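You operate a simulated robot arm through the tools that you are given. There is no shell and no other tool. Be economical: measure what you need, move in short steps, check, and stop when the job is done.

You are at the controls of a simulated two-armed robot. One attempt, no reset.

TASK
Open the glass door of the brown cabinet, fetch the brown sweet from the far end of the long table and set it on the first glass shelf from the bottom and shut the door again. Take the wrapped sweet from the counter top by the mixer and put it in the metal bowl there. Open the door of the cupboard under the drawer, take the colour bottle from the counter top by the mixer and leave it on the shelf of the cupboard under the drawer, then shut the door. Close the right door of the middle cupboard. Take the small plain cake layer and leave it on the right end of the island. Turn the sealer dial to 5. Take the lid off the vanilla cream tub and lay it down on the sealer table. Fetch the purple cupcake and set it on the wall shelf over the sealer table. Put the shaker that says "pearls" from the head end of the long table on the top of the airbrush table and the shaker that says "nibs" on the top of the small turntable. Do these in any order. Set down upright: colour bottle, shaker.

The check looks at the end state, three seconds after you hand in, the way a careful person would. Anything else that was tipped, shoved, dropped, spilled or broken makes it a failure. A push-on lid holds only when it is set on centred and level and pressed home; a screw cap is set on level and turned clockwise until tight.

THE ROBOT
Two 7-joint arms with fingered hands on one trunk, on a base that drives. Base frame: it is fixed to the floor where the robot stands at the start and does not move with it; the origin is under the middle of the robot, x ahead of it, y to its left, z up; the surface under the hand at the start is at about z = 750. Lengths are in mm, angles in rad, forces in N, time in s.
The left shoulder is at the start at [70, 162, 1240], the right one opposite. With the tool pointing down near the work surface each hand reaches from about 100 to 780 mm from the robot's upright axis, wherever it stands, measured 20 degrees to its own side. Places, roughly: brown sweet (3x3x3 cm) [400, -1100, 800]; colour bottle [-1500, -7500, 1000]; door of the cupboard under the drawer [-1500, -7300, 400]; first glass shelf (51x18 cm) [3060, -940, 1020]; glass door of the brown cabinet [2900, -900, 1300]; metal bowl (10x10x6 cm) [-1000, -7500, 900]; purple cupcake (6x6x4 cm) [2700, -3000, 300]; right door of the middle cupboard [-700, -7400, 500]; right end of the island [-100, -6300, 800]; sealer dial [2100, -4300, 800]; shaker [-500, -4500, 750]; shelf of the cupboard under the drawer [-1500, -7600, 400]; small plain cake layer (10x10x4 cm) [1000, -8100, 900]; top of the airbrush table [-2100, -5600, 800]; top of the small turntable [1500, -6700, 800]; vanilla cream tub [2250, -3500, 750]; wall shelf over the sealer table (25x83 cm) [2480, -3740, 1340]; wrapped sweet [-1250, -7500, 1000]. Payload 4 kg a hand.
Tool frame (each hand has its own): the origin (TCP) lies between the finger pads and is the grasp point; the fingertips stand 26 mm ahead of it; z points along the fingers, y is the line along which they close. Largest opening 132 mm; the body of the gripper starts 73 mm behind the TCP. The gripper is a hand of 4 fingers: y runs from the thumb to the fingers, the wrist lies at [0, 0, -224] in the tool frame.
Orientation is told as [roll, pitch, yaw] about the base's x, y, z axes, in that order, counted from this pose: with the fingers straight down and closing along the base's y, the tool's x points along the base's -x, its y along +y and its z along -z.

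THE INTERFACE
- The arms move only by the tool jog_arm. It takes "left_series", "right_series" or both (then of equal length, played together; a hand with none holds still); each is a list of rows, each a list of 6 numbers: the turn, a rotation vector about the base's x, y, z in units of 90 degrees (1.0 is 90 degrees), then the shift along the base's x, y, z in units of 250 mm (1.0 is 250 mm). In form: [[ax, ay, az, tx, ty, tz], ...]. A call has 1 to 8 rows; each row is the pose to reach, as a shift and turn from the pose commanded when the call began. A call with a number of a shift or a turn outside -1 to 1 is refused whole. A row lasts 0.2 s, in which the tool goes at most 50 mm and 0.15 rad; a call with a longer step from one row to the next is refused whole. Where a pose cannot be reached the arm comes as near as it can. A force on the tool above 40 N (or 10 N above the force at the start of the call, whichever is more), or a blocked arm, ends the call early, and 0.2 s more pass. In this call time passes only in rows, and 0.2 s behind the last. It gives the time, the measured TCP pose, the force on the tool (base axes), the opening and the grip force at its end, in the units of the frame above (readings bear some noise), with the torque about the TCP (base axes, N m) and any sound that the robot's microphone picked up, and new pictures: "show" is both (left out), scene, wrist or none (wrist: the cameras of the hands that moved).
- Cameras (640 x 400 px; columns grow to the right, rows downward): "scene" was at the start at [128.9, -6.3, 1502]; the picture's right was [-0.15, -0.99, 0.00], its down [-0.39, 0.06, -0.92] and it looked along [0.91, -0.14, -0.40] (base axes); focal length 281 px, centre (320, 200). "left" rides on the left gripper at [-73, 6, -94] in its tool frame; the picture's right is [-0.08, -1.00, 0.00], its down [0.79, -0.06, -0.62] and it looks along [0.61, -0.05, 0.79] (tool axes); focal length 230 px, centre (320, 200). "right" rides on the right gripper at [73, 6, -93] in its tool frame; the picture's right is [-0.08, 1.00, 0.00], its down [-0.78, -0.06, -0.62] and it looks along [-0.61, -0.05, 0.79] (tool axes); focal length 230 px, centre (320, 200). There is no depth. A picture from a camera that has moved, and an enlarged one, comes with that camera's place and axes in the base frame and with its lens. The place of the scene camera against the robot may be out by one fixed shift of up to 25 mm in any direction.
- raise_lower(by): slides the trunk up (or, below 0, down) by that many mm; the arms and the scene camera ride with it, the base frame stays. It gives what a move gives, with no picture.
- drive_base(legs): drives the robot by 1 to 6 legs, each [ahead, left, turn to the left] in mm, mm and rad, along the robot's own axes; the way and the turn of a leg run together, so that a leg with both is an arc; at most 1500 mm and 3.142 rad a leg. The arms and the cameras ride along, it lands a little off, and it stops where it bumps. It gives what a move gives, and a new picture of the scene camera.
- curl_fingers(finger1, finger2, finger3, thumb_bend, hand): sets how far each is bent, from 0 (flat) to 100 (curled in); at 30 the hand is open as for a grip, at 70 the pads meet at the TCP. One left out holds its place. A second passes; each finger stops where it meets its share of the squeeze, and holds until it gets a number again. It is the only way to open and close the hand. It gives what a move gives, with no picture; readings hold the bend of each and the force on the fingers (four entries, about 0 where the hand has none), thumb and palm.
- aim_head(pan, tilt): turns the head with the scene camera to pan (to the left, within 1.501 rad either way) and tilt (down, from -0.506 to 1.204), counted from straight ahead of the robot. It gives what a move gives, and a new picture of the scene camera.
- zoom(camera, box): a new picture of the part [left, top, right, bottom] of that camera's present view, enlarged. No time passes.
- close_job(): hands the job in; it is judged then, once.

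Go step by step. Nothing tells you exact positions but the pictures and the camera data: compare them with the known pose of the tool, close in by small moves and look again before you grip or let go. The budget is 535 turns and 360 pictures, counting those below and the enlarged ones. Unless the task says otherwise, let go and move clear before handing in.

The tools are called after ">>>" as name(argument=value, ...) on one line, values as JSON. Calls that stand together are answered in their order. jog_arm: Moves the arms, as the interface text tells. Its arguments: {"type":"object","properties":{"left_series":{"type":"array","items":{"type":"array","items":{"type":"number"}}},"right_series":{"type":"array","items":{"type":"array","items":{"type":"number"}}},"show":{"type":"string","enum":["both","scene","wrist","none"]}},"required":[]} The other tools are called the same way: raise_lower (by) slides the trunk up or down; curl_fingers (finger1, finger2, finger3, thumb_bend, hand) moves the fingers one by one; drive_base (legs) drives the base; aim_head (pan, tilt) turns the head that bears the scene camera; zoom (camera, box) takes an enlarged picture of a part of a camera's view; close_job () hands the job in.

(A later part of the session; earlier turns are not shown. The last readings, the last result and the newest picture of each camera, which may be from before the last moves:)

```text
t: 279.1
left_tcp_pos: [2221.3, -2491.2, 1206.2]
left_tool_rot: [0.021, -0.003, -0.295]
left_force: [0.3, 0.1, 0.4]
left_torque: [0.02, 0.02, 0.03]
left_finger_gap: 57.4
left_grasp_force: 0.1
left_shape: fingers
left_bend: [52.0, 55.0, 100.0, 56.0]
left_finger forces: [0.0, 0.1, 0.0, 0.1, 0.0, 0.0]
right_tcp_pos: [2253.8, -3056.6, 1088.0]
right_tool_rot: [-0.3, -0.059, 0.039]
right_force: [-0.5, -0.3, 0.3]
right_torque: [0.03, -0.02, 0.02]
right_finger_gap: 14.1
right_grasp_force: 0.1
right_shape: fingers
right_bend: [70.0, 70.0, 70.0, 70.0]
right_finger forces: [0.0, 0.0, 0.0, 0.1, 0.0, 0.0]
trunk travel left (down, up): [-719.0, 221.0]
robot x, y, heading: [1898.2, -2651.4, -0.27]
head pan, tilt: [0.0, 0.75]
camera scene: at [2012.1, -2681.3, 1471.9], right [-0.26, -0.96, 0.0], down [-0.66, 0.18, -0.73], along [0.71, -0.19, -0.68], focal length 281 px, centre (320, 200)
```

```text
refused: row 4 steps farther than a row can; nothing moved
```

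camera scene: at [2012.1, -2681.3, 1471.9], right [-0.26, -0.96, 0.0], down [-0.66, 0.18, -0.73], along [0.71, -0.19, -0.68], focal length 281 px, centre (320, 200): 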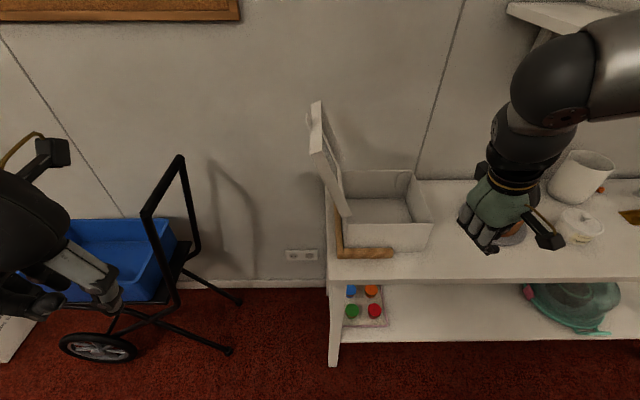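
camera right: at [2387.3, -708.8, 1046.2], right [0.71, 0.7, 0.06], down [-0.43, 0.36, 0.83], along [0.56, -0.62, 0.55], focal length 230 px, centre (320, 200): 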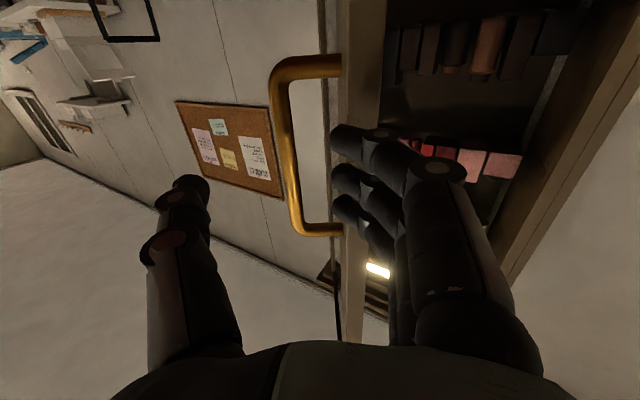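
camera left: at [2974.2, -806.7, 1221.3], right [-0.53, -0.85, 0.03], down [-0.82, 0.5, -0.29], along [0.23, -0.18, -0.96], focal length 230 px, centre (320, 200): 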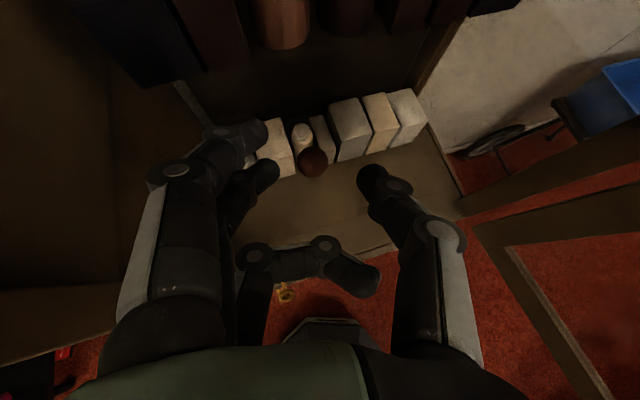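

>>> raise_lower(by=-340)

>>> raise_lower(by=-340)

>>> jog_arm(right_series=[[0.011, -0.076, -0.033, 0.02, 0.06, 0], [0.022, -0.152, -0.067, 0.04, 0.12, 0.02], [0.033, -0.228, -0.1, 0.06, 0.18, 0.04], [0.044, -0.304, -0.133, 0.08, 0.24, 0.06], [0.055, -0.38, -0.167, 0.1, 0.3, 0.08], [0.065, -0.455, -0.2, 0.12, 0.36, 0.1]], show="both")

```text
t: 282.4
left_tcp_pos: [2220.3, -2490.2, 866.4]
left_tool_rot: [0.018, -0.004, -0.294]
left_force: [-0.7, 0.5, -0.1]
left_torque: [0.03, -0.01, -0.01]
left_finger_gap: 57.4
left_grasp_force: 0.1
left_shape: fingers
left_bend: [52.0, 55.0, 100.0, 56.0]
left_finger forces: [0.0, 0.0, 0.0, 0.0, 0.1, 0.1]
right_tcp_pos: [2251.4, -3055.9, 746.0]
right_tool_rot: [-0.299, -0.058, 0.04]
right_force: [-0.3, -0.3, -0.3]
right_torque: [0.0, 0.04, 0.0]
right_finger_gap: 13.9
right_grasp_force: 0.1
right_shape: fingers
right_bend: [70.0, 70.0, 70.0, 70.0]
right_finger forces: [0.0, 0.1, 0.1, 0.0, 0.1, 0.0]
trunk travel left (down, up): [-379.0, 561.0]
robot x, y, heading: [1901.5, -2651.8, -0.264]
head pan, tilt: [0.0, 0.75]
```

```text
t: 285.7
left_tcp_pos: [2220.9, -2490.7, 526.5]
left_tool_rot: [0.02, -0.004, -0.296]
left_force: [0.2, 0.1, 0.1]
left_torque: [0.01, -0.01, 0.0]
left_finger_gap: 57.5
left_grasp_force: 0.1
left_shape: fingers
left_bend: [52.0, 55.0, 100.0, 56.0]
left_finger forces: [0.0, 0.0, 0.0, 0.0, 0.0, 0.0]
right_tcp_pos: [2252.4, -3056.0, 408.6]
right_tool_rot: [-0.301, -0.06, 0.04]
right_force: [0.4, 0.7, -0.1]
right_torque: [-0.01, -0.02, -0.03]
right_finger_gap: 14.2
right_grasp_force: 0.1
right_shape: fingers
right_bend: [70.0, 70.0, 70.0, 70.0]
right_finger forces: [0.1, 0.0, 0.0, 0.1, 0.1, 0.0]
trunk travel left (down, up): [-39.0, 901.0]
robot x, y, heading: [1896.4, -2655.1, -0.27]
head pan, tilt: [0.0, 0.75]
```

```text
t: 287.1
left_tcp_pos: [2219.9, -2490.7, 527.1]
left_tool_rot: [0.02, -0.004, -0.294]
left_force: [-1.0, -0.3, 0.5]
left_torque: [0.02, -0.04, 0.01]
left_finger_gap: 57.8
left_grasp_force: 0.1
left_shape: fingers
left_bend: [52.0, 55.0, 100.0, 56.0]
left_finger forces: [0.1, 0.1, 0.0, 0.1, 0.1, 0.0]
right_tcp_pos: [2308.5, -2965.2, 437.1]
right_tool_rot: [-0.059, -0.748, -0.39]
right_force: [-0.3, 1.6, -0.4]
right_torque: [0.01, 0.02, -0.01]
right_finger_gap: 13.9
right_grasp_force: 0.0
right_shape: fingers
right_bend: [70.0, 70.0, 70.0, 70.0]
right_finger forces: [0.0, 0.0, 0.1, 0.0, 0.0, 0.1]
right hand out of reach, approached as far as the arm can: row 5, 6
trunk travel left (down, up): [-39.0, 901.0]
robot x, y, heading: [1899.9, -2650.4, -0.264]
head pan, tilt: [0.0, 0.75]
camera scene: at [2011.9, -2681.0, 792.0], right [-0.27, -0.96, 0.0], down [-0.66, 0.18, -0.73], along [0.7, -0.19, -0.68], focal length 281 px, centre (320, 200)
camera right: at [2204.4, -2909.3, 457.1], right [0.47, 0.88, 0.01], down [0.13, -0.08, 0.99], along [0.87, -0.46, -0.16], focal length 230 px, centre (320, 200)
```

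scene: 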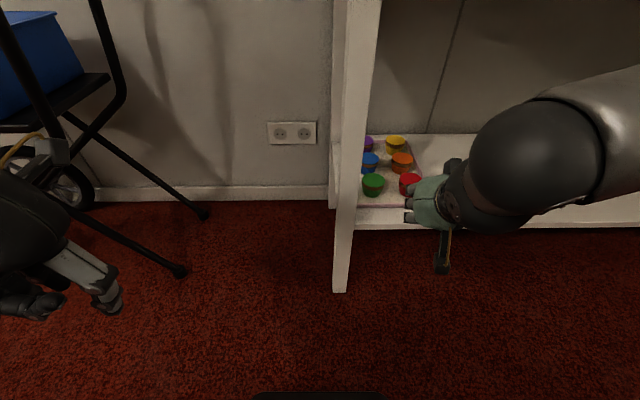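
right: 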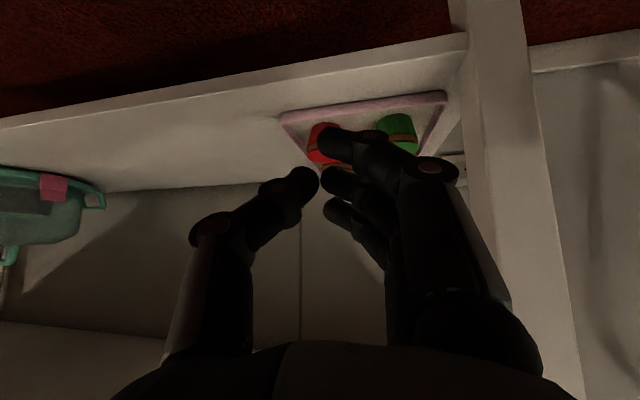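

Clear view of the 2x3 tray: purple is back-left at about [2697,-3015]. I pre-shape the right hand and slide in beside the leg over the other column.

>>> curl_fingers(hand="right", finger1=44, finger2=44, finger3=44, thumb_bend=44)

>>> drive_base(legs=[[225, -25, 0]])

```text
t: 288.1
left_tcp_pos: [2219.8, -2491.2, 526.5]
left_tool_rot: [0.018, -0.004, -0.295]
left_force: [-0.2, 1.2, -0.5]
left_torque: [0.01, -0.01, -0.02]
left_finger_gap: 57.3
left_grasp_force: 0.1
left_shape: fingers
left_bend: [52.0, 55.0, 100.0, 56.0]
left_finger forces: [0.0, 0.0, 0.0, 0.1, 0.0, 0.0]
right_tcp_pos: [2307.7, -2964.8, 437.6]
right_tool_rot: [-0.061, -0.746, -0.386]
right_force: [-0.2, 0.0, -0.1]
right_torque: [0.0, -0.01, -0.01]
right_finger_gap: 89.7
right_grasp_force: 0.0
right_shape: fingers
right_bend: [44.0, 44.0, 44.0, 44.0]
right_finger forces: [0.0, 0.0, 0.0, 0.1, 0.0, 0.0]
trunk travel left (down, up): [-39.0, 901.0]
robot x, y, heading: [1897.7, -2653.6, -0.271]
head pan, tilt: [0.0, 0.75]
```

```text
t: 289.8
left_tcp_pos: [2411.8, -2575.1, 529.7]
left_tool_rot: [0.017, -0.024, -0.315]
left_force: [-0.3, 0.2, 0.0]
left_torque: [-0.08, -0.06, -0.02]
left_finger_gap: 57.4
left_grasp_force: 0.1
left_shape: fingers
left_bend: [52.0, 55.0, 100.0, 56.0]
left_finger forces: [0.0, 0.1, 0.1, 0.0, 0.1, 0.1]
right_tcp_pos: [2493.1, -3051.1, 450.0]
right_tool_rot: [-0.066, -0.77, -0.406]
right_force: [0.3, -0.1, 0.8]
right_torque: [0.0, 0.01, -0.01]
right_finger_gap: 89.9
right_grasp_force: 0.0
right_shape: fingers
right_bend: [44.0, 44.0, 44.0, 44.0]
right_finger forces: [0.0, 0.0, 0.0, 0.1, 0.0, 0.0]
trunk travel left (down, up): [-39.0, 901.0]
robot x, y, heading: [2090.7, -2732.8, -0.288]
head pan, tilt: [0.0, 0.75]
camera scene: at [2195.6, -2759.5, 794.2], right [-0.29, -0.96, 0.0], down [-0.64, 0.19, -0.74], along [0.71, -0.22, -0.67], focal length 281 px, centre (320, 200)
```

scene: 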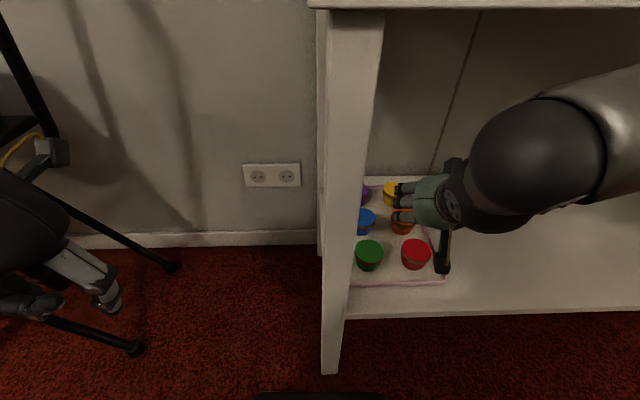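

>>> jog_arm(right_series=[[0.0, 0.0, 0, 0.08, -0.03, -0.06], [0.012, 0.04, 0.013, 0.2, -0.07, -0.12], [0.024, 0.08, 0.026, 0.32, -0.11, -0.16], [0.036, 0.12, 0.039, 0.44, -0.14, -0.18], [0.048, 0.16, 0.052, 0.55, -0.17, -0.18], [0.06, 0.2, 0.065, 0.66, -0.19, -0.18]], show="both")

```text
t: 291.4
left_tcp_pos: [2413.1, -2593.3, 525.2]
left_tool_rot: [0.024, 0.002, -0.35]
left_force: [1.2, -0.3, -0.4]
left_torque: [0.1, 0.08, 0.0]
left_finger_gap: 57.7
left_grasp_force: 0.0
left_shape: fingers
left_bend: [52.0, 55.0, 100.0, 56.0]
left_finger forces: [0.1, 0.0, 0.0, 0.1, 0.0, 0.1]
right_tcp_pos: [2627.3, -3133.6, 395.5]
right_tool_rot: [-0.077, -0.428, -0.33]
right_force: [0.6, -1.0, -3.0]
right_torque: [0.03, -0.05, 0.03]
right_finger_gap: 90.2
right_grasp_force: 0.1
right_shape: fingers
right_bend: [44.0, 44.0, 44.0, 44.0]
right_finger forces: [0.0, 0.0, 0.0, 0.0, 0.0, 0.0]
right hand out of reach, approached as far as the arm can: row 6
trunk travel left (down, up): [-39.0, 901.0]
robot x, y, heading: [2078.5, -2738.0, -0.33]
head pan, tilt: [0.0, 0.75]
stopped in row 6 (right hand): the arm was blocked; the commanded pose is now the measured one
camera scene: at [2192.7, -2773.4, 791.1], right [-0.32, -0.95, 0.0], down [-0.65, 0.22, -0.73], along [0.69, -0.23, -0.69], focal length 281 px, centre (320, 200)
camera right: at [2531.9, -3086.4, 450.4], right [0.42, 0.91, -0.04], down [0.43, -0.16, 0.89], along [0.8, -0.39, -0.45], focal length 230 px, centre (320, 200)
```

scene: 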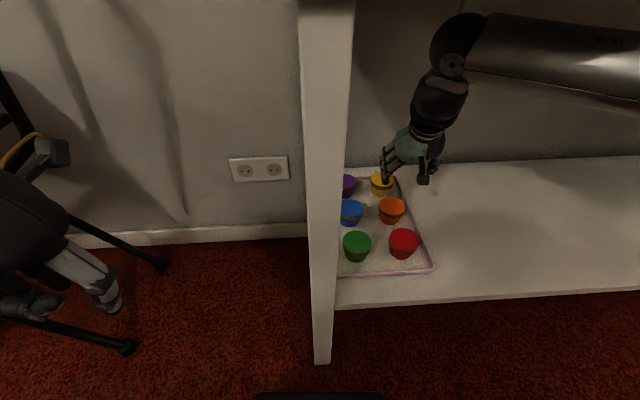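
right: 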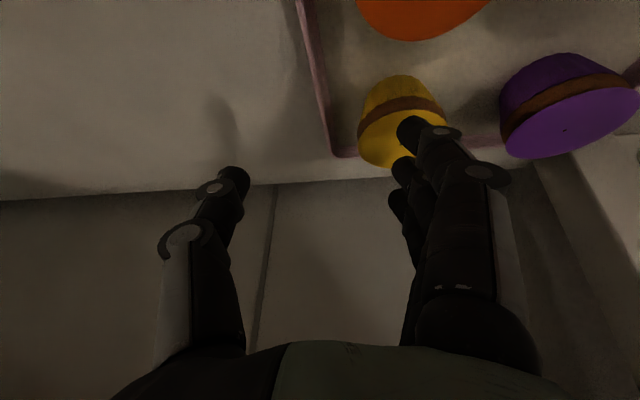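

>>> jog_arm(right_series=[[0.0, -0.04, 0, 0.0, 0.12, 0.0], [0.0, -0.04, 0, 0.02, 0.25, 0.0], [0.0, -0.04, 0, 0.06, 0.38, 0.0], [0.0, -0.04, 0, 0.12, 0.48, 0.0]], show="wrist")

```text
t: 292.4
left_tcp_pos: [2410.2, -2592.3, 525.7]
left_tool_rot: [0.019, -0.003, -0.351]
left_force: [-0.4, -0.2, 0.6]
left_torque: [0.0, 0.02, 0.02]
left_finger_gap: 57.6
left_grasp_force: 0.1
left_shape: fingers
left_bend: [52.0, 55.0, 100.0, 56.0]
left_finger forces: [0.0, 0.1, 0.0, 0.0, 0.0, 0.1]
right_tcp_pos: [2593.1, -3073.7, 416.7]
right_tool_rot: [-0.049, -0.504, -0.342]
right_force: [-1.3, -0.1, 0.8]
right_torque: [0.01, -0.01, 0.0]
right_finger_gap: 90.4
right_grasp_force: 0.0
right_shape: fingers
right_bend: [44.0, 44.0, 44.0, 44.0]
right_finger forces: [0.1, 0.1, 0.1, 0.0, 0.1, 0.0]
right hand out of reach, approached as far as the arm can: row 1, 2, 3, 4
trunk travel left (down, up): [-39.0, 901.0]
robot x, y, heading: [2077.5, -2737.2, -0.328]
head pan, tilt: [0.0, 0.75]
camera right: at [2494.6, -3027.0, 462.9], right [0.42, 0.91, -0.01], down [0.36, -0.16, 0.92], along [0.83, -0.39, -0.39], focal length 230 px, centre (320, 200)
```

right: 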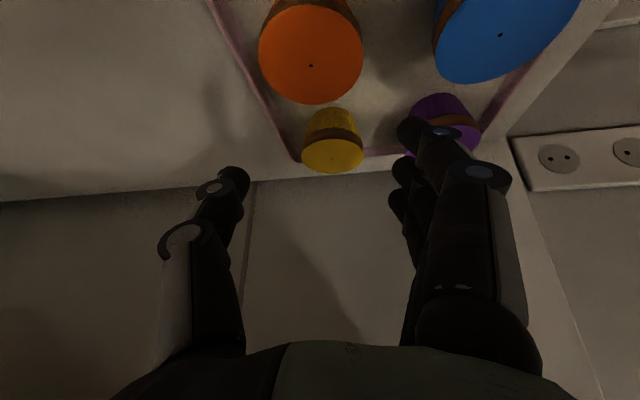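

>>> drive_base(legs=[[20, 91, 0], [45, 0, 0]])

>>> zoom(camera="right", box=[0, 0, 640, 400])

```text
t: 294.0
left_tcp_pos: [2499.0, -2530.6, 526.5]
left_tool_rot: [0.021, -0.004, -0.354]
left_force: [0.3, 0.2, -0.1]
left_torque: [0.03, -0.02, 0.01]
left_finger_gap: 57.4
left_grasp_force: 0.1
left_shape: fingers
left_bend: [52.0, 55.0, 100.0, 56.0]
left_finger forces: [0.1, 0.0, 0.0, 0.0, 0.0, 0.1]
right_tcp_pos: [2683.5, -3011.4, 415.3]
right_tool_rot: [-0.049, -0.503, -0.343]
right_force: [0.2, -0.2, -0.4]
right_torque: [-0.02, -0.01, 0.02]
right_finger_gap: 90.2
right_grasp_force: 0.0
right_shape: fingers
right_bend: [44.0, 44.0, 44.0, 44.0]
right_finger forces: [0.0, 0.0, 0.0, 0.1, 0.0, 0.0]
trunk travel left (down, up): [-39.0, 901.0]
robot x, y, heading: [2167.5, -2673.4, -0.328]
head pan, tilt: [0.0, 0.75]
camera scene: at [2280.6, -2709.6, 791.8], right [-0.32, -0.95, 0.0], down [-0.65, 0.22, -0.73], along [0.69, -0.23, -0.68], focal length 281 px, centre (320, 200)
```

scene: 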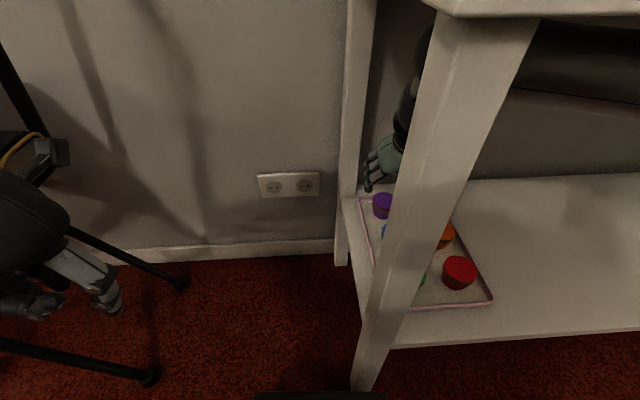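

```text
1.00 times, centred on (320, 200) of right (not enlarged: the box is as wide or as high as the picture)
camera zoom: at [2584.3, -2965.4, 462.8], right [0.42, 0.91, -0.01], down [0.36, -0.16, 0.92], along [0.83, -0.39, -0.39], focal length 230 px, centre (320, 200)
```

zoom: 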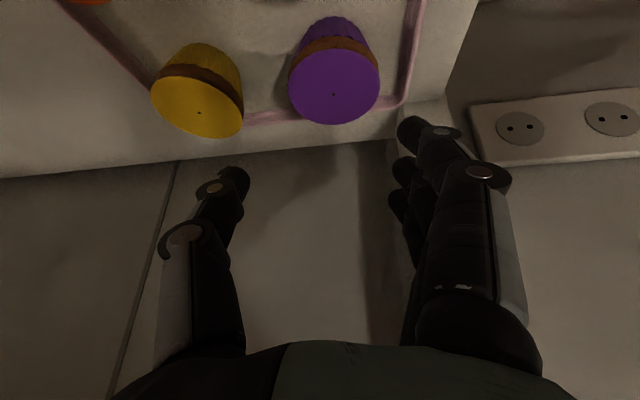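

>>> jog_arm(right_series=[[0, 0, 0, -0.01, 0.01, -0.08], [0, 0, 0, -0.02, 0.02, -0.16], [0, 0, 0, -0.03, 0.03, -0.245]], show="wrist")

```text
t: 294.8
left_tcp_pos: [2501.0, -2531.6, 527.7]
left_tool_rot: [0.02, -0.003, -0.353]
left_force: [0.8, 0.0, 0.4]
left_torque: [0.02, 0.01, -0.01]
left_finger_gap: 57.4
left_grasp_force: 0.0
left_shape: fingers
left_bend: [52.0, 55.0, 100.0, 56.0]
left_finger forces: [0.0, 0.1, 0.1, 0.1, 0.0, 0.0]
right_tcp_pos: [2672.0, -3009.3, 353.6]
right_tool_rot: [-0.045, -0.502, -0.344]
right_force: [-0.3, 0.3, -0.5]
right_torque: [-0.02, 0.0, 0.02]
right_finger_gap: 90.2
right_grasp_force: 0.1
right_shape: fingers
right_bend: [44.0, 44.0, 44.0, 44.0]
right_finger forces: [0.0, 0.0, 0.0, 0.0, 0.0, 0.1]
right hand out of reach, approached as far as the arm can: row 3
trunk travel left (down, up): [-39.0, 901.0]
robot x, y, heading: [2169.8, -2672.5, -0.324]
head pan, tilt: [0.0, 0.75]
camera right: at [2573.2, -2962.9, 401.1], right [0.42, 0.91, 0.0], down [0.36, -0.16, 0.92], along [0.84, -0.39, -0.39], focal length 230 px, centre (320, 200)
```

right: 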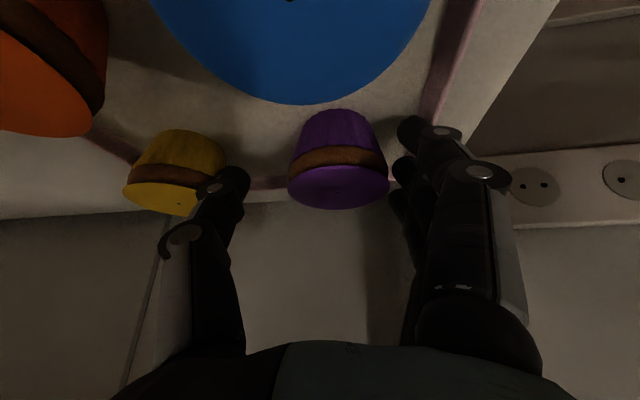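

>>> curl_fingers(hand="right", finger1=64, finger2=64, finger3=64, thumb_bend=64)

>>> jog_arm(right_series=[[0, 0, 0, 0, 0, 0.06], [0, 0, 0, 0.0, 0.0, 0.16], [0, 0, 0, 0.0, 0.0, 0.26]], show="wrist")

```text
t: 295.8
left_tcp_pos: [2499.3, -2530.7, 527.8]
left_tool_rot: [0.02, -0.002, -0.352]
left_force: [0.5, 0.0, -0.3]
left_torque: [-0.03, 0.0, 0.01]
left_finger_gap: 57.0
left_grasp_force: 0.0
left_shape: fingers
left_bend: [52.0, 55.0, 100.0, 56.0]
left_finger forces: [0.1, 0.0, 0.1, 0.0, 0.0, 0.1]
right_tcp_pos: [2673.3, -3009.6, 353.6]
right_tool_rot: [-0.045, -0.503, -0.342]
right_force: [-1.2, 0.3, -0.4]
right_torque: [-0.01, -0.02, -0.03]
right_finger_gap: 49.9
right_grasp_force: 12.1
right_shape: fingers
right_bend: [58.0, 55.0, 61.0, 59.0]
right_finger forces: [4.2, 6.3, 2.0, 0.1, 12.1, 0.1]
trunk travel left (down, up): [-39.0, 901.0]
robot x, y, heading: [2169.8, -2671.6, -0.321]
head pan, tilt: [0.0, 0.75]
```

```text
t: 296.8
left_tcp_pos: [2501.0, -2530.0, 526.0]
left_tool_rot: [0.026, 0.003, -0.347]
left_force: [0.3, 0.5, 0.0]
left_torque: [0.04, -0.02, 0.03]
left_finger_gap: 57.3
left_grasp_force: 0.1
left_shape: fingers
left_bend: [52.0, 55.0, 100.0, 56.0]
left_finger forces: [0.0, 0.0, 0.1, 0.0, 0.1, 0.1]
right_tcp_pos: [2667.2, -3003.4, 391.0]
right_tool_rot: [-0.047, -0.454, -0.335]
right_force: [0.2, -0.4, -0.2]
right_torque: [0.0, 0.0, -0.02]
right_finger_gap: 50.0
right_grasp_force: 12.1
right_shape: fingers
right_bend: [58.0, 56.0, 61.0, 59.0]
right_finger forces: [4.3, 6.3, 2.0, 0.0, 12.1, 0.1]
trunk travel left (down, up): [-39.0, 901.0]
robot x, y, heading: [2168.6, -2673.0, -0.316]
head pan, tilt: [0.0, 0.75]
stopped in row 3 (right hand): the arm was blocked; the commanded pose is now the measured one
camera right: at [2570.5, -2958.6, 444.2], right [0.41, 0.91, -0.01], down [0.4, -0.17, 0.9], along [0.82, -0.37, -0.44], focal length 230 px, centre (320, 200)
```

right: 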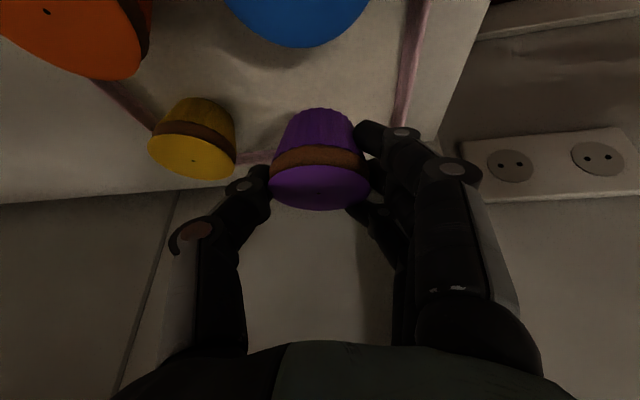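

The arm touched the table's underside; I tilt the hand more to lower the wrist and then lift higher.

>>> jog_arm(right_series=[[-0.02, -0.07, 0, 0, 0, 0.0], [-0.04, -0.14, 0, 0.0, 0.0, 0.04], [-0.06, -0.2, 0, 0.0, 0.0, 0.1], [-0.075, -0.25, 0, 0.0, 0.0, 0.18]], show="wrist")

```text
t: 297.9
left_tcp_pos: [2499.6, -2535.0, 525.4]
left_tool_rot: [0.036, 0.006, -0.355]
left_force: [-0.4, 0.5, -0.1]
left_torque: [0.01, -0.02, 0.0]
left_finger_gap: 57.6
left_grasp_force: 0.1
left_shape: fingers
left_bend: [52.0, 55.0, 100.0, 56.0]
left_finger forces: [0.0, 0.1, 0.1, 0.0, 0.0, 0.1]
right_tcp_pos: [2640.7, -3008.5, 359.4]
right_tool_rot: [-0.006, -0.711, -0.387]
right_force: [-0.8, -1.0, -1.1]
right_torque: [0.03, 0.0, 0.0]
right_finger_gap: 49.7
right_grasp_force: 12.9
right_shape: fingers
right_bend: [58.0, 56.0, 61.0, 59.0]
right_finger forces: [4.4, 6.4, 2.1, 0.0, 12.2, 0.0]
trunk travel left (down, up): [-39.0, 901.0]
robot x, y, heading: [2162.3, -2668.9, -0.331]
head pan, tilt: [0.0, 0.75]
stopped in row 4 (right hand): the arm was blocked; the commanded pose is now the measured one
camera right: at [2536.0, -2958.3, 382.6], right [0.43, 0.9, 0.05], down [0.15, -0.13, 0.98], along [0.89, -0.42, -0.19], focal length 230 px, centre (320, 200)
```

right: 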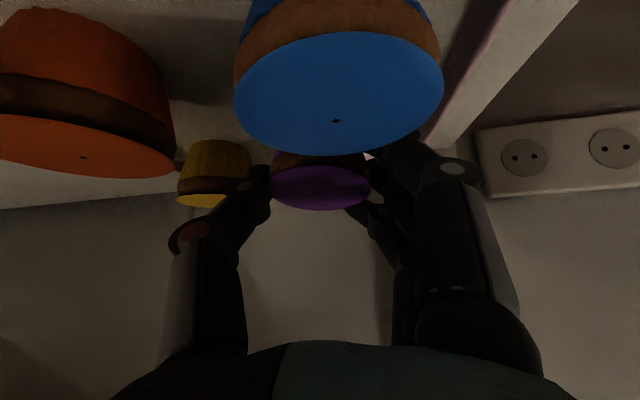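

>>> jog_arm(right_series=[[0, 0, 0, 0.08, -0.02, 0.0], [0.02, 0.07, 0, 0.14, -0.03, 0.03], [0.04, 0.13, 0, 0.16, -0.03, 0.08], [0.05, 0.16, 0, 0.16, -0.03, 0.12]], show="none")

>>> raise_lower(by=-18)

>>> jog_arm(right_series=[[0, 0, 0, 0.0, 0, 0.06], [0, 0, 0, 0, 0, 0.12], [0, 0, 0, 0, 0, 0.2], [0, 0, 0, 0, 0, 0.28]], show="wrist")

```text
t: 298.9
left_tcp_pos: [2499.8, -2527.3, 529.2]
left_tool_rot: [0.018, -0.004, -0.351]
left_force: [0.2, 0.1, 0.7]
left_torque: [-0.03, 0.0, 0.03]
left_finger_gap: 57.4
left_grasp_force: 0.1
left_shape: fingers
left_bend: [52.0, 55.0, 100.0, 56.0]
left_finger forces: [0.0, 0.1, 0.0, 0.1, 0.0, 0.1]
right_tcp_pos: [2685.7, -3009.7, 413.1]
right_tool_rot: [-0.042, -0.484, -0.347]
right_force: [0.0, -0.8, -1.3]
right_torque: [-0.01, 0.02, 0.02]
right_finger_gap: 49.8
right_grasp_force: 12.6
right_shape: fingers
right_bend: [58.0, 56.0, 62.0, 59.0]
right_finger forces: [4.4, 6.4, 2.1, 0.0, 12.0, 0.0]
trunk travel left (down, up): [-39.0, 901.0]
robot x, y, heading: [2167.0, -2669.2, -0.327]
head pan, tilt: [0.0, 0.75]
```

```text
t: 299.6
left_tcp_pos: [2499.0, -2528.8, 509.0]
left_tool_rot: [0.019, -0.005, -0.352]
left_force: [-0.7, 0.1, 0.8]
left_torque: [0.0, -0.02, 0.03]
left_finger_gap: 57.4
left_grasp_force: 0.1
left_shape: fingers
left_bend: [52.0, 55.0, 100.0, 56.0]
left_finger forces: [0.1, 0.0, 0.0, 0.1, 0.1, 0.0]
right_tcp_pos: [2685.2, -3010.5, 392.3]
right_tool_rot: [-0.04, -0.484, -0.35]
right_force: [0.3, 0.4, 0.4]
right_torque: [0.0, 0.01, -0.01]
right_finger_gap: 49.8
right_grasp_force: 12.5
right_shape: fingers
right_bend: [58.0, 56.0, 62.0, 59.0]
right_finger forces: [4.4, 6.3, 2.0, 0.0, 12.1, 0.0]
trunk travel left (down, up): [-21.0, 919.0]
robot x, y, heading: [2168.5, -2669.2, -0.328]
head pan, tilt: [0.0, 0.75]
```

```text
t: 300.8
left_tcp_pos: [2500.8, -2526.8, 507.6]
left_tool_rot: [0.029, 0.006, -0.348]
left_force: [0.5, 0.2, 0.8]
left_torque: [-0.01, 0.03, -0.01]
left_finger_gap: 57.4
left_grasp_force: 0.0
left_shape: fingers
left_bend: [52.0, 55.0, 100.0, 56.0]
left_finger forces: [0.0, 0.1, 0.0, 0.0, 0.1, 0.0]
right_tcp_pos: [2674.3, -3016.2, 421.0]
right_tool_rot: [-0.04, -0.419, -0.341]
right_force: [-0.1, 0.0, -0.7]
right_torque: [-0.02, 0.02, 0.01]
right_finger_gap: 50.0
right_grasp_force: 12.2
right_shape: fingers
right_bend: [58.0, 56.0, 62.0, 59.0]
right_finger forces: [4.4, 6.5, 2.3, 0.0, 11.9, 0.0]
right hand out of reach, approached as far as the arm can: row 3, 4
trunk travel left (down, up): [-21.0, 919.0]
robot x, y, heading: [2163.3, -2667.6, -0.325]
head pan, tilt: [0.0, 0.75]
stopped in row 4 (right hand): the arm was blocked; the commanded pose is now the measured one
camera right: at [2579.3, -2971.4, 477.8], right [0.42, 0.91, -0.01], down [0.43, -0.19, 0.88], along [0.8, -0.37, -0.47], focal length 230 px, centre (320, 200)
```

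right: 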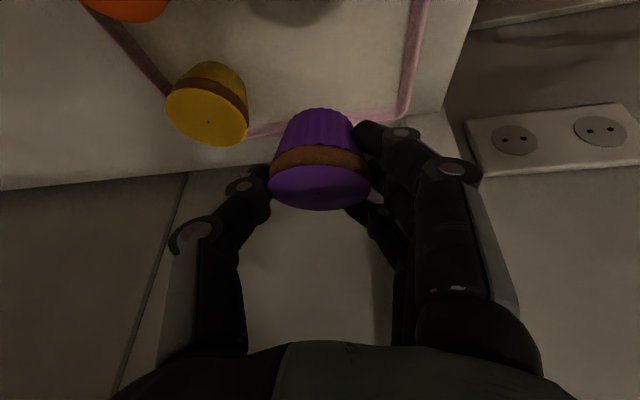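

>>> drive_base(legs=[[-60, -75, 0], [-300, 0, 0]])

```text
t: 303.5
left_tcp_pos: [2138.9, -2481.8, 508.9]
left_tool_rot: [0.02, -0.006, -0.351]
left_force: [0.2, 0.8, 0.7]
left_torque: [0.0, -0.03, 0.01]
left_finger_gap: 57.5
left_grasp_force: 0.1
left_shape: fingers
left_bend: [52.0, 55.0, 100.0, 56.0]
left_finger forces: [0.0, 0.0, 0.0, 0.0, 0.1, 0.0]
right_tcp_pos: [2314.3, -2972.1, 440.7]
right_tool_rot: [-0.048, -0.447, -0.339]
right_force: [0.6, -0.4, -0.6]
right_torque: [0.0, 0.01, 0.02]
right_finger_gap: 49.8
right_grasp_force: 13.2
right_shape: fingers
right_bend: [59.0, 56.0, 62.0, 59.0]
right_finger forces: [5.0, 6.4, 2.7, 0.0, 12.0, 0.1]
trunk travel left (down, up): [-21.0, 919.0]
robot x, y, heading: [1803.8, -2623.8, -0.32]
head pan, tilt: [0.0, 0.75]
camera scene: at [1918.9, -2661.4, 773.9], right [-0.32, -0.95, 0.0], down [-0.65, 0.22, -0.73], along [0.69, -0.23, -0.68], focal length 281 px, centre (320, 200)
```

scene: 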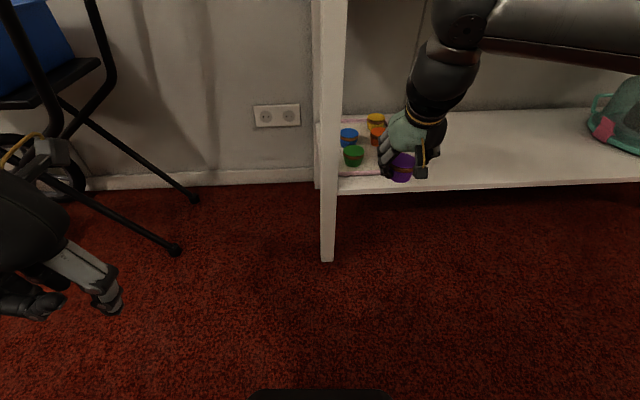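

>>> jog_arm(right_series=[[0, 0, 0, -0.12, 0.0, 0.0], [0, 0, 0, -0.24, 0.02, 0]], show="none")

>>> raise_lower(by=400)

>>> raise_lower(by=400)

>>> aim_head(pan=-0.8, tilt=0.5)

```text
t: 304.1
left_tcp_pos: [2138.7, -2481.0, 509.3]
left_tool_rot: [0.02, -0.004, -0.35]
left_force: [-0.1, -0.4, -0.7]
left_torque: [0.0, -0.02, 0.02]
left_finger_gap: 57.6
left_grasp_force: 0.0
left_shape: fingers
left_bend: [52.0, 55.0, 100.0, 56.0]
left_finger forces: [0.1, 0.1, 0.0, 0.0, 0.0, 0.1]
right_tcp_pos: [2253.8, -2968.3, 441.2]
right_tool_rot: [-0.049, -0.447, -0.338]
right_force: [0.7, 0.6, 0.0]
right_torque: [-0.04, 0.0, -0.02]
right_finger_gap: 49.9
right_grasp_force: 13.2
right_shape: fingers
right_bend: [59.0, 56.0, 62.0, 59.0]
right_finger forces: [5.0, 6.5, 2.6, 0.0, 11.9, 0.0]
trunk travel left (down, up): [-21.0, 919.0]
robot x, y, heading: [1806.9, -2621.5, -0.328]
head pan, tilt: [0.0, 0.75]
```

```text
t: 307.9
left_tcp_pos: [2139.7, -2481.3, 908.0]
left_tool_rot: [0.019, -0.004, -0.35]
left_force: [0.1, -0.9, 0.0]
left_torque: [0.0, 0.04, -0.02]
left_finger_gap: 57.4
left_grasp_force: 0.0
left_shape: fingers
left_bend: [52.0, 55.0, 100.0, 56.0]
left_finger forces: [0.1, 0.0, 0.0, 0.1, 0.1, 0.0]
right_tcp_pos: [2254.9, -2967.0, 840.2]
right_tool_rot: [-0.048, -0.447, -0.338]
right_force: [-0.1, -0.4, -0.6]
right_torque: [0.0, 0.01, 0.02]
right_finger_gap: 49.7
right_grasp_force: 13.4
right_shape: fingers
right_bend: [59.0, 56.0, 62.0, 59.0]
right_finger forces: [5.1, 6.6, 2.6, 0.0, 11.8, 0.1]
trunk travel left (down, up): [-421.0, 519.0]
robot x, y, heading: [1803.6, -2625.6, -0.321]
head pan, tilt: [0.0, 0.75]
```

```text
t: 311.8
left_tcp_pos: [2137.8, -2483.0, 1309.4]
left_tool_rot: [0.019, -0.004, -0.352]
left_force: [0.3, 0.0, 0.1]
left_torque: [0.0, 0.01, -0.03]
left_finger_gap: 57.3
left_grasp_force: 0.2
left_shape: fingers
left_bend: [52.0, 55.0, 100.0, 56.0]
left_finger forces: [0.0, 0.0, 0.1, 0.1, 0.0, 0.0]
right_tcp_pos: [2255.2, -2965.9, 1242.1]
right_tool_rot: [-0.049, -0.448, -0.337]
right_force: [-0.7, -0.5, -0.9]
right_torque: [-0.04, -0.03, 0.02]
right_finger_gap: 49.7
right_grasp_force: 13.2
right_shape: fingers
right_bend: [59.0, 56.0, 62.0, 59.0]
right_finger forces: [5.0, 6.5, 2.6, 0.1, 12.0, 0.0]
trunk travel left (down, up): [-821.0, 119.0]
robot x, y, heading: [1802.4, -2624.8, -0.325]
head pan, tilt: [0.0, 0.75]
```

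```text
t: 312.9
left_tcp_pos: [2138.4, -2482.4, 1309.1]
left_tool_rot: [0.019, -0.002, -0.352]
left_force: [-1.3, 0.6, 0.0]
left_torque: [-0.04, 0.02, 0.01]
left_finger_gap: 57.4
left_grasp_force: 0.0
left_shape: fingers
left_bend: [52.0, 55.0, 100.0, 56.0]
left_finger forces: [0.0, 0.1, 0.0, 0.0, 0.1, 0.1]
right_tcp_pos: [2255.4, -2966.5, 1241.2]
right_tool_rot: [-0.048, -0.447, -0.34]
right_force: [0.4, 0.5, -0.8]
right_torque: [0.01, -0.04, -0.02]
right_finger_gap: 49.9
right_grasp_force: 13.0
right_shape: fingers
right_bend: [59.0, 56.0, 62.0, 59.0]
right_finger forces: [5.0, 6.5, 2.6, 0.0, 11.8, 0.0]
trunk travel left (down, up): [-821.0, 119.0]
robot x, y, heading: [1803.6, -2623.2, -0.326]
head pan, tilt: [-0.799, 0.499]
camera scene: at [1879.9, -2717.0, 1595.8], right [-0.9, -0.43, 0.0], down [-0.21, 0.43, -0.88], along [0.38, -0.79, -0.48], focal length 281 px, centre (320, 200)
```

scene: 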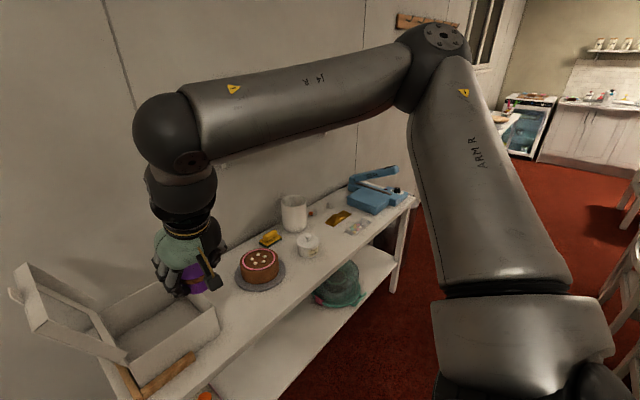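

The cupcake is out. I raise it above shelf height and drive along to the wall shelf.

>>> raise_lower(by=115)

>>> jog_arm(right_series=[[0, 0, 0, 0, 0.0, 0.15], [0, 0, 0, 0, 0, 0.3], [0, 0, 0, 0, 0, 0.36]], show="none")

>>> drive_base(legs=[[100, -668, 0.04]])

>>> aim_head(pan=-0.3, tilt=0.35)

```text
t: 314.4
left_tcp_pos: [2138.8, -2482.0, 1423.6]
left_tool_rot: [0.018, -0.003, -0.352]
left_force: [-0.7, 0.9, -0.1]
left_torque: [0.0, 0.02, 0.04]
left_finger_gap: 57.4
left_grasp_force: 0.0
left_shape: fingers
left_bend: [52.0, 55.0, 100.0, 56.0]
left_finger forces: [0.0, 0.0, 0.0, 0.1, 0.1, 0.0]
right_tcp_pos: [2255.2, -2966.8, 1355.7]
right_tool_rot: [-0.047, -0.45, -0.339]
right_force: [-0.6, 0.6, -1.3]
right_torque: [0.01, -0.04, 0.0]
right_finger_gap: 49.7
right_grasp_force: 12.9
right_shape: fingers
right_bend: [59.0, 56.0, 62.0, 59.0]
right_finger forces: [5.1, 6.5, 2.6, 0.1, 11.9, 0.0]
trunk travel left (down, up): [-936.0, 4.0]
robot x, y, heading: [1804.3, -2624.7, -0.318]
head pan, tilt: [-0.799, 0.499]
```

```text
t: 315.2
left_tcp_pos: [2139.2, -2482.5, 1423.4]
left_tool_rot: [0.021, -0.005, -0.352]
left_force: [-0.3, 0.5, 0.0]
left_torque: [0.0, -0.04, -0.01]
left_finger_gap: 57.6
left_grasp_force: 0.1
left_shape: fingers
left_bend: [52.0, 55.0, 100.0, 56.0]
left_finger forces: [0.0, 0.1, 0.1, 0.0, 0.0, 0.0]
right_tcp_pos: [2256.0, -2969.5, 1447.8]
right_tool_rot: [-0.047, -0.445, -0.34]
right_force: [-0.1, 0.0, -1.4]
right_torque: [0.0, -0.02, -0.02]
right_finger_gap: 49.7
right_grasp_force: 12.9
right_shape: fingers
right_bend: [59.0, 56.0, 62.0, 59.0]
right_finger forces: [4.9, 6.4, 2.7, 0.0, 11.7, 0.0]
trunk travel left (down, up): [-936.0, 4.0]
robot x, y, heading: [1807.2, -2625.1, -0.323]
head pan, tilt: [-0.799, 0.499]
```

```text
t: 318.8
left_tcp_pos: [2033.0, -3116.7, 1423.0]
left_tool_rot: [0.019, -0.003, -0.302]
left_force: [0.6, 0.6, -0.3]
left_torque: [0.04, 0.0, 0.01]
left_finger_gap: 57.5
left_grasp_force: 0.0
left_shape: fingers
left_bend: [52.0, 55.0, 100.0, 56.0]
left_finger forces: [0.1, 0.1, 0.0, 0.1, 0.0, 0.0]
right_tcp_pos: [2171.6, -3598.6, 1447.8]
right_tool_rot: [-0.051, -0.45, -0.291]
right_force: [-0.3, 0.8, 0.0]
right_torque: [0.01, 0.04, -0.02]
right_finger_gap: 49.3
right_grasp_force: 12.8
right_shape: fingers
right_bend: [59.0, 56.0, 62.0, 59.0]
right_finger forces: [5.0, 6.5, 2.6, 0.0, 11.8, 0.0]
trunk travel left (down, up): [-936.0, 4.0]
robot x, y, heading: [1703.9, -3277.5, -0.281]
head pan, tilt: [-0.799, 0.499]
camera scene: at [1786.2, -3363.4, 1710.9], right [-0.88, -0.47, 0.0], down [-0.23, 0.42, -0.88], along [0.42, -0.77, -0.48], focal length 281 px, centre (320, 200)
```

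scene: 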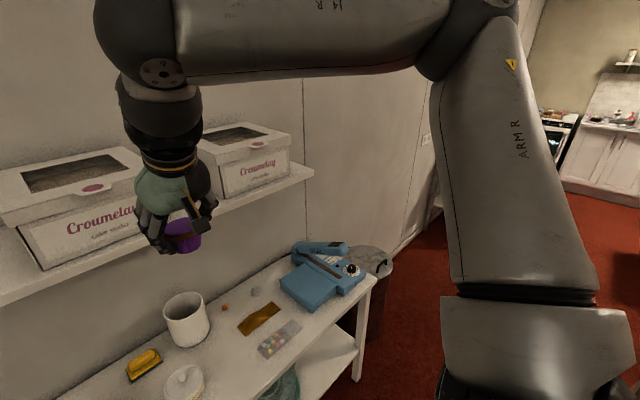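

```text
t: 319.8
left_tcp_pos: [2033.4, -3120.4, 1423.8]
left_tool_rot: [0.02, -0.003, -0.303]
left_force: [0.8, -0.3, 0.2]
left_torque: [0.01, -0.01, 0.0]
left_finger_gap: 57.5
left_grasp_force: 0.0
left_shape: fingers
left_bend: [52.0, 55.0, 100.0, 56.0]
left_finger forces: [0.0, 0.0, 0.0, 0.0, 0.0, 0.1]
right_tcp_pos: [2172.3, -3599.5, 1446.6]
right_tool_rot: [-0.048, -0.448, -0.293]
right_force: [-0.4, 0.0, -0.1]
right_torque: [-0.01, 0.02, 0.04]
right_finger_gap: 49.5
right_grasp_force: 12.8
right_shape: fingers
right_bend: [59.0, 56.0, 62.0, 59.0]
right_finger forces: [5.0, 6.5, 2.6, 0.0, 11.8, 0.1]
trunk travel left (down, up): [-936.0, 4.0]
robot x, y, heading: [1710.9, -3284.3, -0.277]
head pan, tilt: [-0.3, 0.351]
camera scene: at [1820.6, -3337.4, 1724.4], right [-0.55, -0.84, 0.0], down [-0.29, 0.19, -0.94], along [0.79, -0.51, -0.34], focal length 281 px, centre (320, 200)
```

scene: 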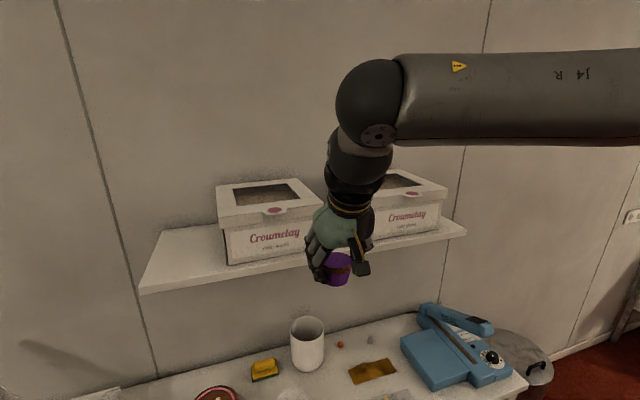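

The free spot on the wall shelf is at its left end, about [2505,-3386]. I move left, then in.

>>> drive_base(legs=[[0, 297, 0], [200, 0, 0]])

>>> zoom(camera="right", box=[0, 0, 640, 400])

```text
t: 323.0
left_tcp_pos: [2300.7, -2885.9, 1424.5]
left_tool_rot: [0.02, -0.009, -0.306]
left_force: [-0.2, 0.1, 0.5]
left_torque: [0.01, -0.05, 0.02]
left_finger_gap: 57.2
left_grasp_force: 0.0
left_shape: fingers
left_bend: [52.0, 55.0, 100.0, 56.0]
left_finger forces: [0.0, 0.1, 0.0, 0.1, 0.0, 0.0]
right_tcp_pos: [2438.8, -3367.0, 1450.0]
right_tool_rot: [-0.049, -0.453, -0.294]
right_force: [-0.6, 0.6, 0.0]
right_torque: [0.03, -0.01, -0.05]
right_finger_gap: 49.9
right_grasp_force: 13.1
right_shape: fingers
right_bend: [59.0, 56.0, 62.0, 59.0]
right_finger forces: [5.0, 6.6, 2.7, 0.1, 11.8, 0.1]
trunk travel left (down, up): [-936.0, 4.0]
robot x, y, heading: [1977.6, -3043.8, -0.281]
head pan, tilt: [-0.3, 0.351]
camera scene: at [2086.0, -3102.5, 1725.1], right [-0.55, -0.84, 0.0], down [-0.28, 0.19, -0.94], along [0.79, -0.52, -0.34], focal length 281 px, centre (320, 200)
```

scene: 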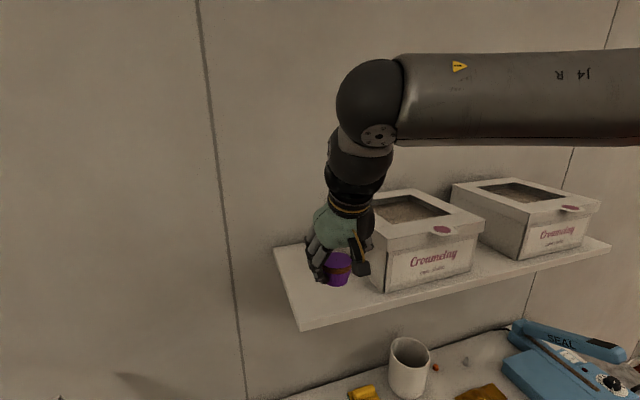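

```text
1.00 times, centred on (320, 200) of right (not enlarged: the box is as wide or as high as the picture)
camera zoom: at [2338.8, -3325.1, 1502.5], right [0.38, 0.93, -0.01], down [0.41, -0.16, 0.9], along [0.83, -0.34, -0.44], focal length 230 px, centre (320, 200)
```

zoom: 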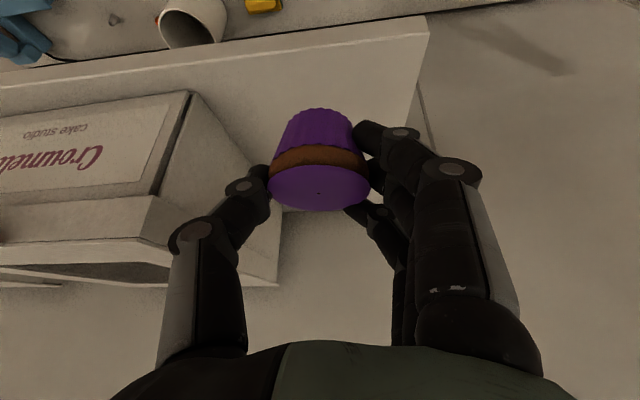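

>>> drive_base(legs=[[70, -12, 0]])

>>> jog_arm(right_series=[[0, 0, 0, 0, 0, -0.08], [0, 0, 0, 0, 0, -0.16], [0, 0, 0, 0, 0, -0.2]], show="wrist")

```text
t: 324.0
left_tcp_pos: [2357.7, -2911.6, 1424.3]
left_tool_rot: [0.019, -0.014, -0.306]
left_force: [-1.3, 0.6, 0.3]
left_torque: [-0.02, -0.08, -0.01]
left_finger_gap: 57.4
left_grasp_force: 0.0
left_shape: fingers
left_bend: [52.0, 55.0, 100.0, 56.0]
left_finger forces: [0.1, 0.0, 0.0, 0.1, 0.0, 0.0]
right_tcp_pos: [2495.5, -3391.8, 1452.5]
right_tool_rot: [-0.051, -0.459, -0.291]
right_force: [-0.8, 0.5, -0.3]
right_torque: [-0.04, -0.06, 0.01]
right_finger_gap: 49.7
right_grasp_force: 12.7
right_shape: fingers
right_bend: [59.0, 56.0, 62.0, 59.0]
right_finger forces: [5.0, 6.5, 2.6, 0.1, 11.7, 0.0]
trunk travel left (down, up): [-936.0, 4.0]
robot x, y, heading: [2043.7, -3074.0, -0.283]
head pan, tilt: [-0.3, 0.351]
camera scene: at [2142.3, -3127.6, 1725.8], right [-0.55, -0.84, 0.0], down [-0.28, 0.18, -0.94], along [0.79, -0.52, -0.34], focal length 281 px, centre (320, 200)
```

scene: 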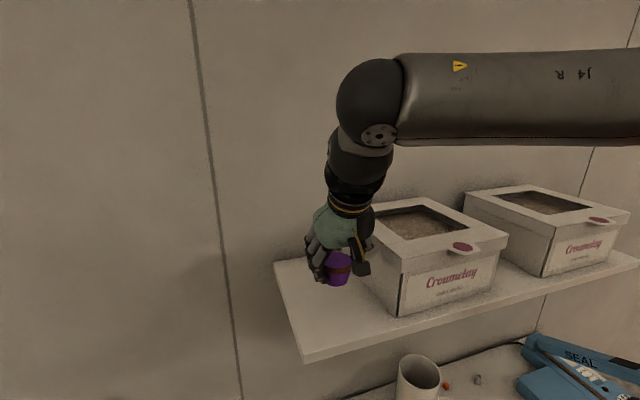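

```text
t: 324.8
left_tcp_pos: [2367.3, -2917.1, 1423.8]
left_tool_rot: [0.02, -0.006, -0.305]
left_force: [1.0, 0.1, 0.2]
left_torque: [0.02, 0.0, 0.03]
left_finger_gap: 57.7
left_grasp_force: 0.0
left_shape: fingers
left_bend: [52.0, 55.0, 100.0, 56.0]
left_finger forces: [0.1, 0.0, 0.0, 0.1, 0.0, 0.0]
right_tcp_pos: [2505.0, -3396.2, 1398.9]
right_tool_rot: [-0.049, -0.449, -0.292]
right_force: [-0.4, 0.5, -0.7]
right_torque: [0.02, -0.02, 0.02]
right_finger_gap: 49.7
right_grasp_force: 13.0
right_shape: fingers
right_bend: [59.0, 56.0, 62.0, 59.0]
right_finger forces: [5.0, 6.5, 2.6, 0.0, 11.8, 0.0]
trunk travel left (down, up): [-936.0, 4.0]
robot x, y, heading: [2039.0, -3077.6, -0.281]
head pan, tilt: [-0.3, 0.351]
camera right: at [2406.0, -3356.0, 1451.2], right [0.37, 0.93, -0.01], down [0.41, -0.16, 0.9], along [0.83, -0.34, -0.44], focal length 230 px, centre (320, 200)
```

right: 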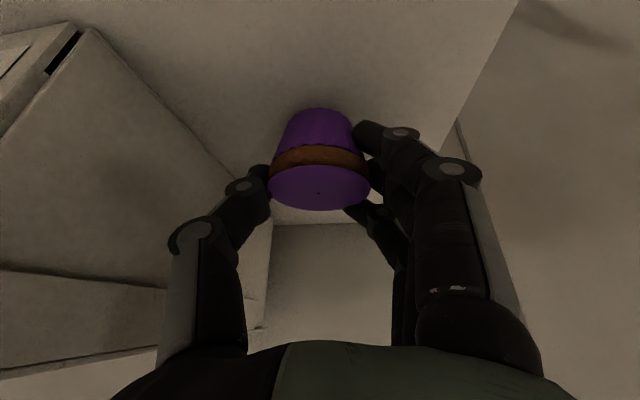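

>>> jog_arm(right_series=[[0, 0, 0, 0, 0, -0.018], [0, 0, 0, 0, 0, -0.036]], show="none")

>>> jog_arm(right_series=[[0, 0, 0, 0, 0, -0.012], [0, 0, 0, 0, 0, -0.024]], show="wrist")

```text
t: 325.4
left_tcp_pos: [2366.2, -2915.9, 1423.9]
left_tool_rot: [0.02, -0.005, -0.304]
left_force: [0.0, 0.6, -0.3]
left_torque: [0.06, 0.0, 0.01]
left_finger_gap: 57.7
left_grasp_force: 0.0
left_shape: fingers
left_bend: [52.0, 55.0, 100.0, 56.0]
left_finger forces: [0.0, 0.1, 0.0, 0.0, 0.0, 0.0]
right_tcp_pos: [2504.3, -3396.4, 1390.2]
right_tool_rot: [-0.05, -0.45, -0.293]
right_force: [-0.3, 0.0, -1.0]
right_torque: [0.01, -0.02, -0.03]
right_finger_gap: 49.6
right_grasp_force: 13.4
right_shape: fingers
right_bend: [59.0, 56.0, 62.0, 59.0]
right_finger forces: [4.9, 6.5, 2.6, 0.0, 11.9, 0.0]
trunk travel left (down, up): [-936.0, 4.0]
robot x, y, heading: [2041.2, -3078.1, -0.276]
head pan, tilt: [-0.3, 0.351]
```

```text
t: 326.0
left_tcp_pos: [2367.2, -2917.5, 1423.8]
left_tool_rot: [0.02, -0.006, -0.306]
left_force: [-0.5, -0.4, 0.0]
left_torque: [0.01, -0.02, -0.04]
left_finger_gap: 57.7
left_grasp_force: 0.0
left_shape: fingers
left_bend: [52.0, 55.0, 100.0, 56.0]
left_finger forces: [0.1, 0.0, 0.0, 0.0, 0.0, 0.0]
right_tcp_pos: [2508.0, -3396.2, 1385.7]
right_tool_rot: [-0.047, -0.458, -0.291]
right_force: [4.6, -3.0, 16.7]
right_torque: [-0.12, -0.2, 0.04]
right_finger_gap: 48.9
right_grasp_force: 14.0
right_shape: fingers
right_bend: [60.0, 57.0, 63.0, 59.0]
right_finger forces: [3.8, 5.7, 5.5, 0.0, 13.6, 0.0]
trunk travel left (down, up): [-936.0, 4.0]
robot x, y, heading: [2040.9, -3080.8, -0.281]
head pan, tilt: [-0.3, 0.351]
camera right: at [2407.1, -3355.0, 1438.0], right [0.37, 0.93, -0.01], down [0.4, -0.16, 0.9], along [0.83, -0.34, -0.43], focal length 230 px, centre (320, 200)
```

right: 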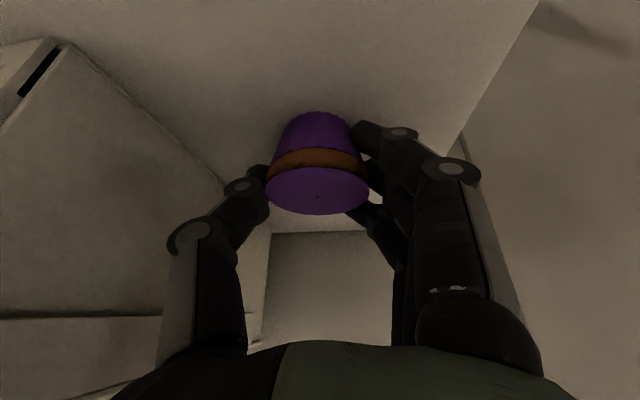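

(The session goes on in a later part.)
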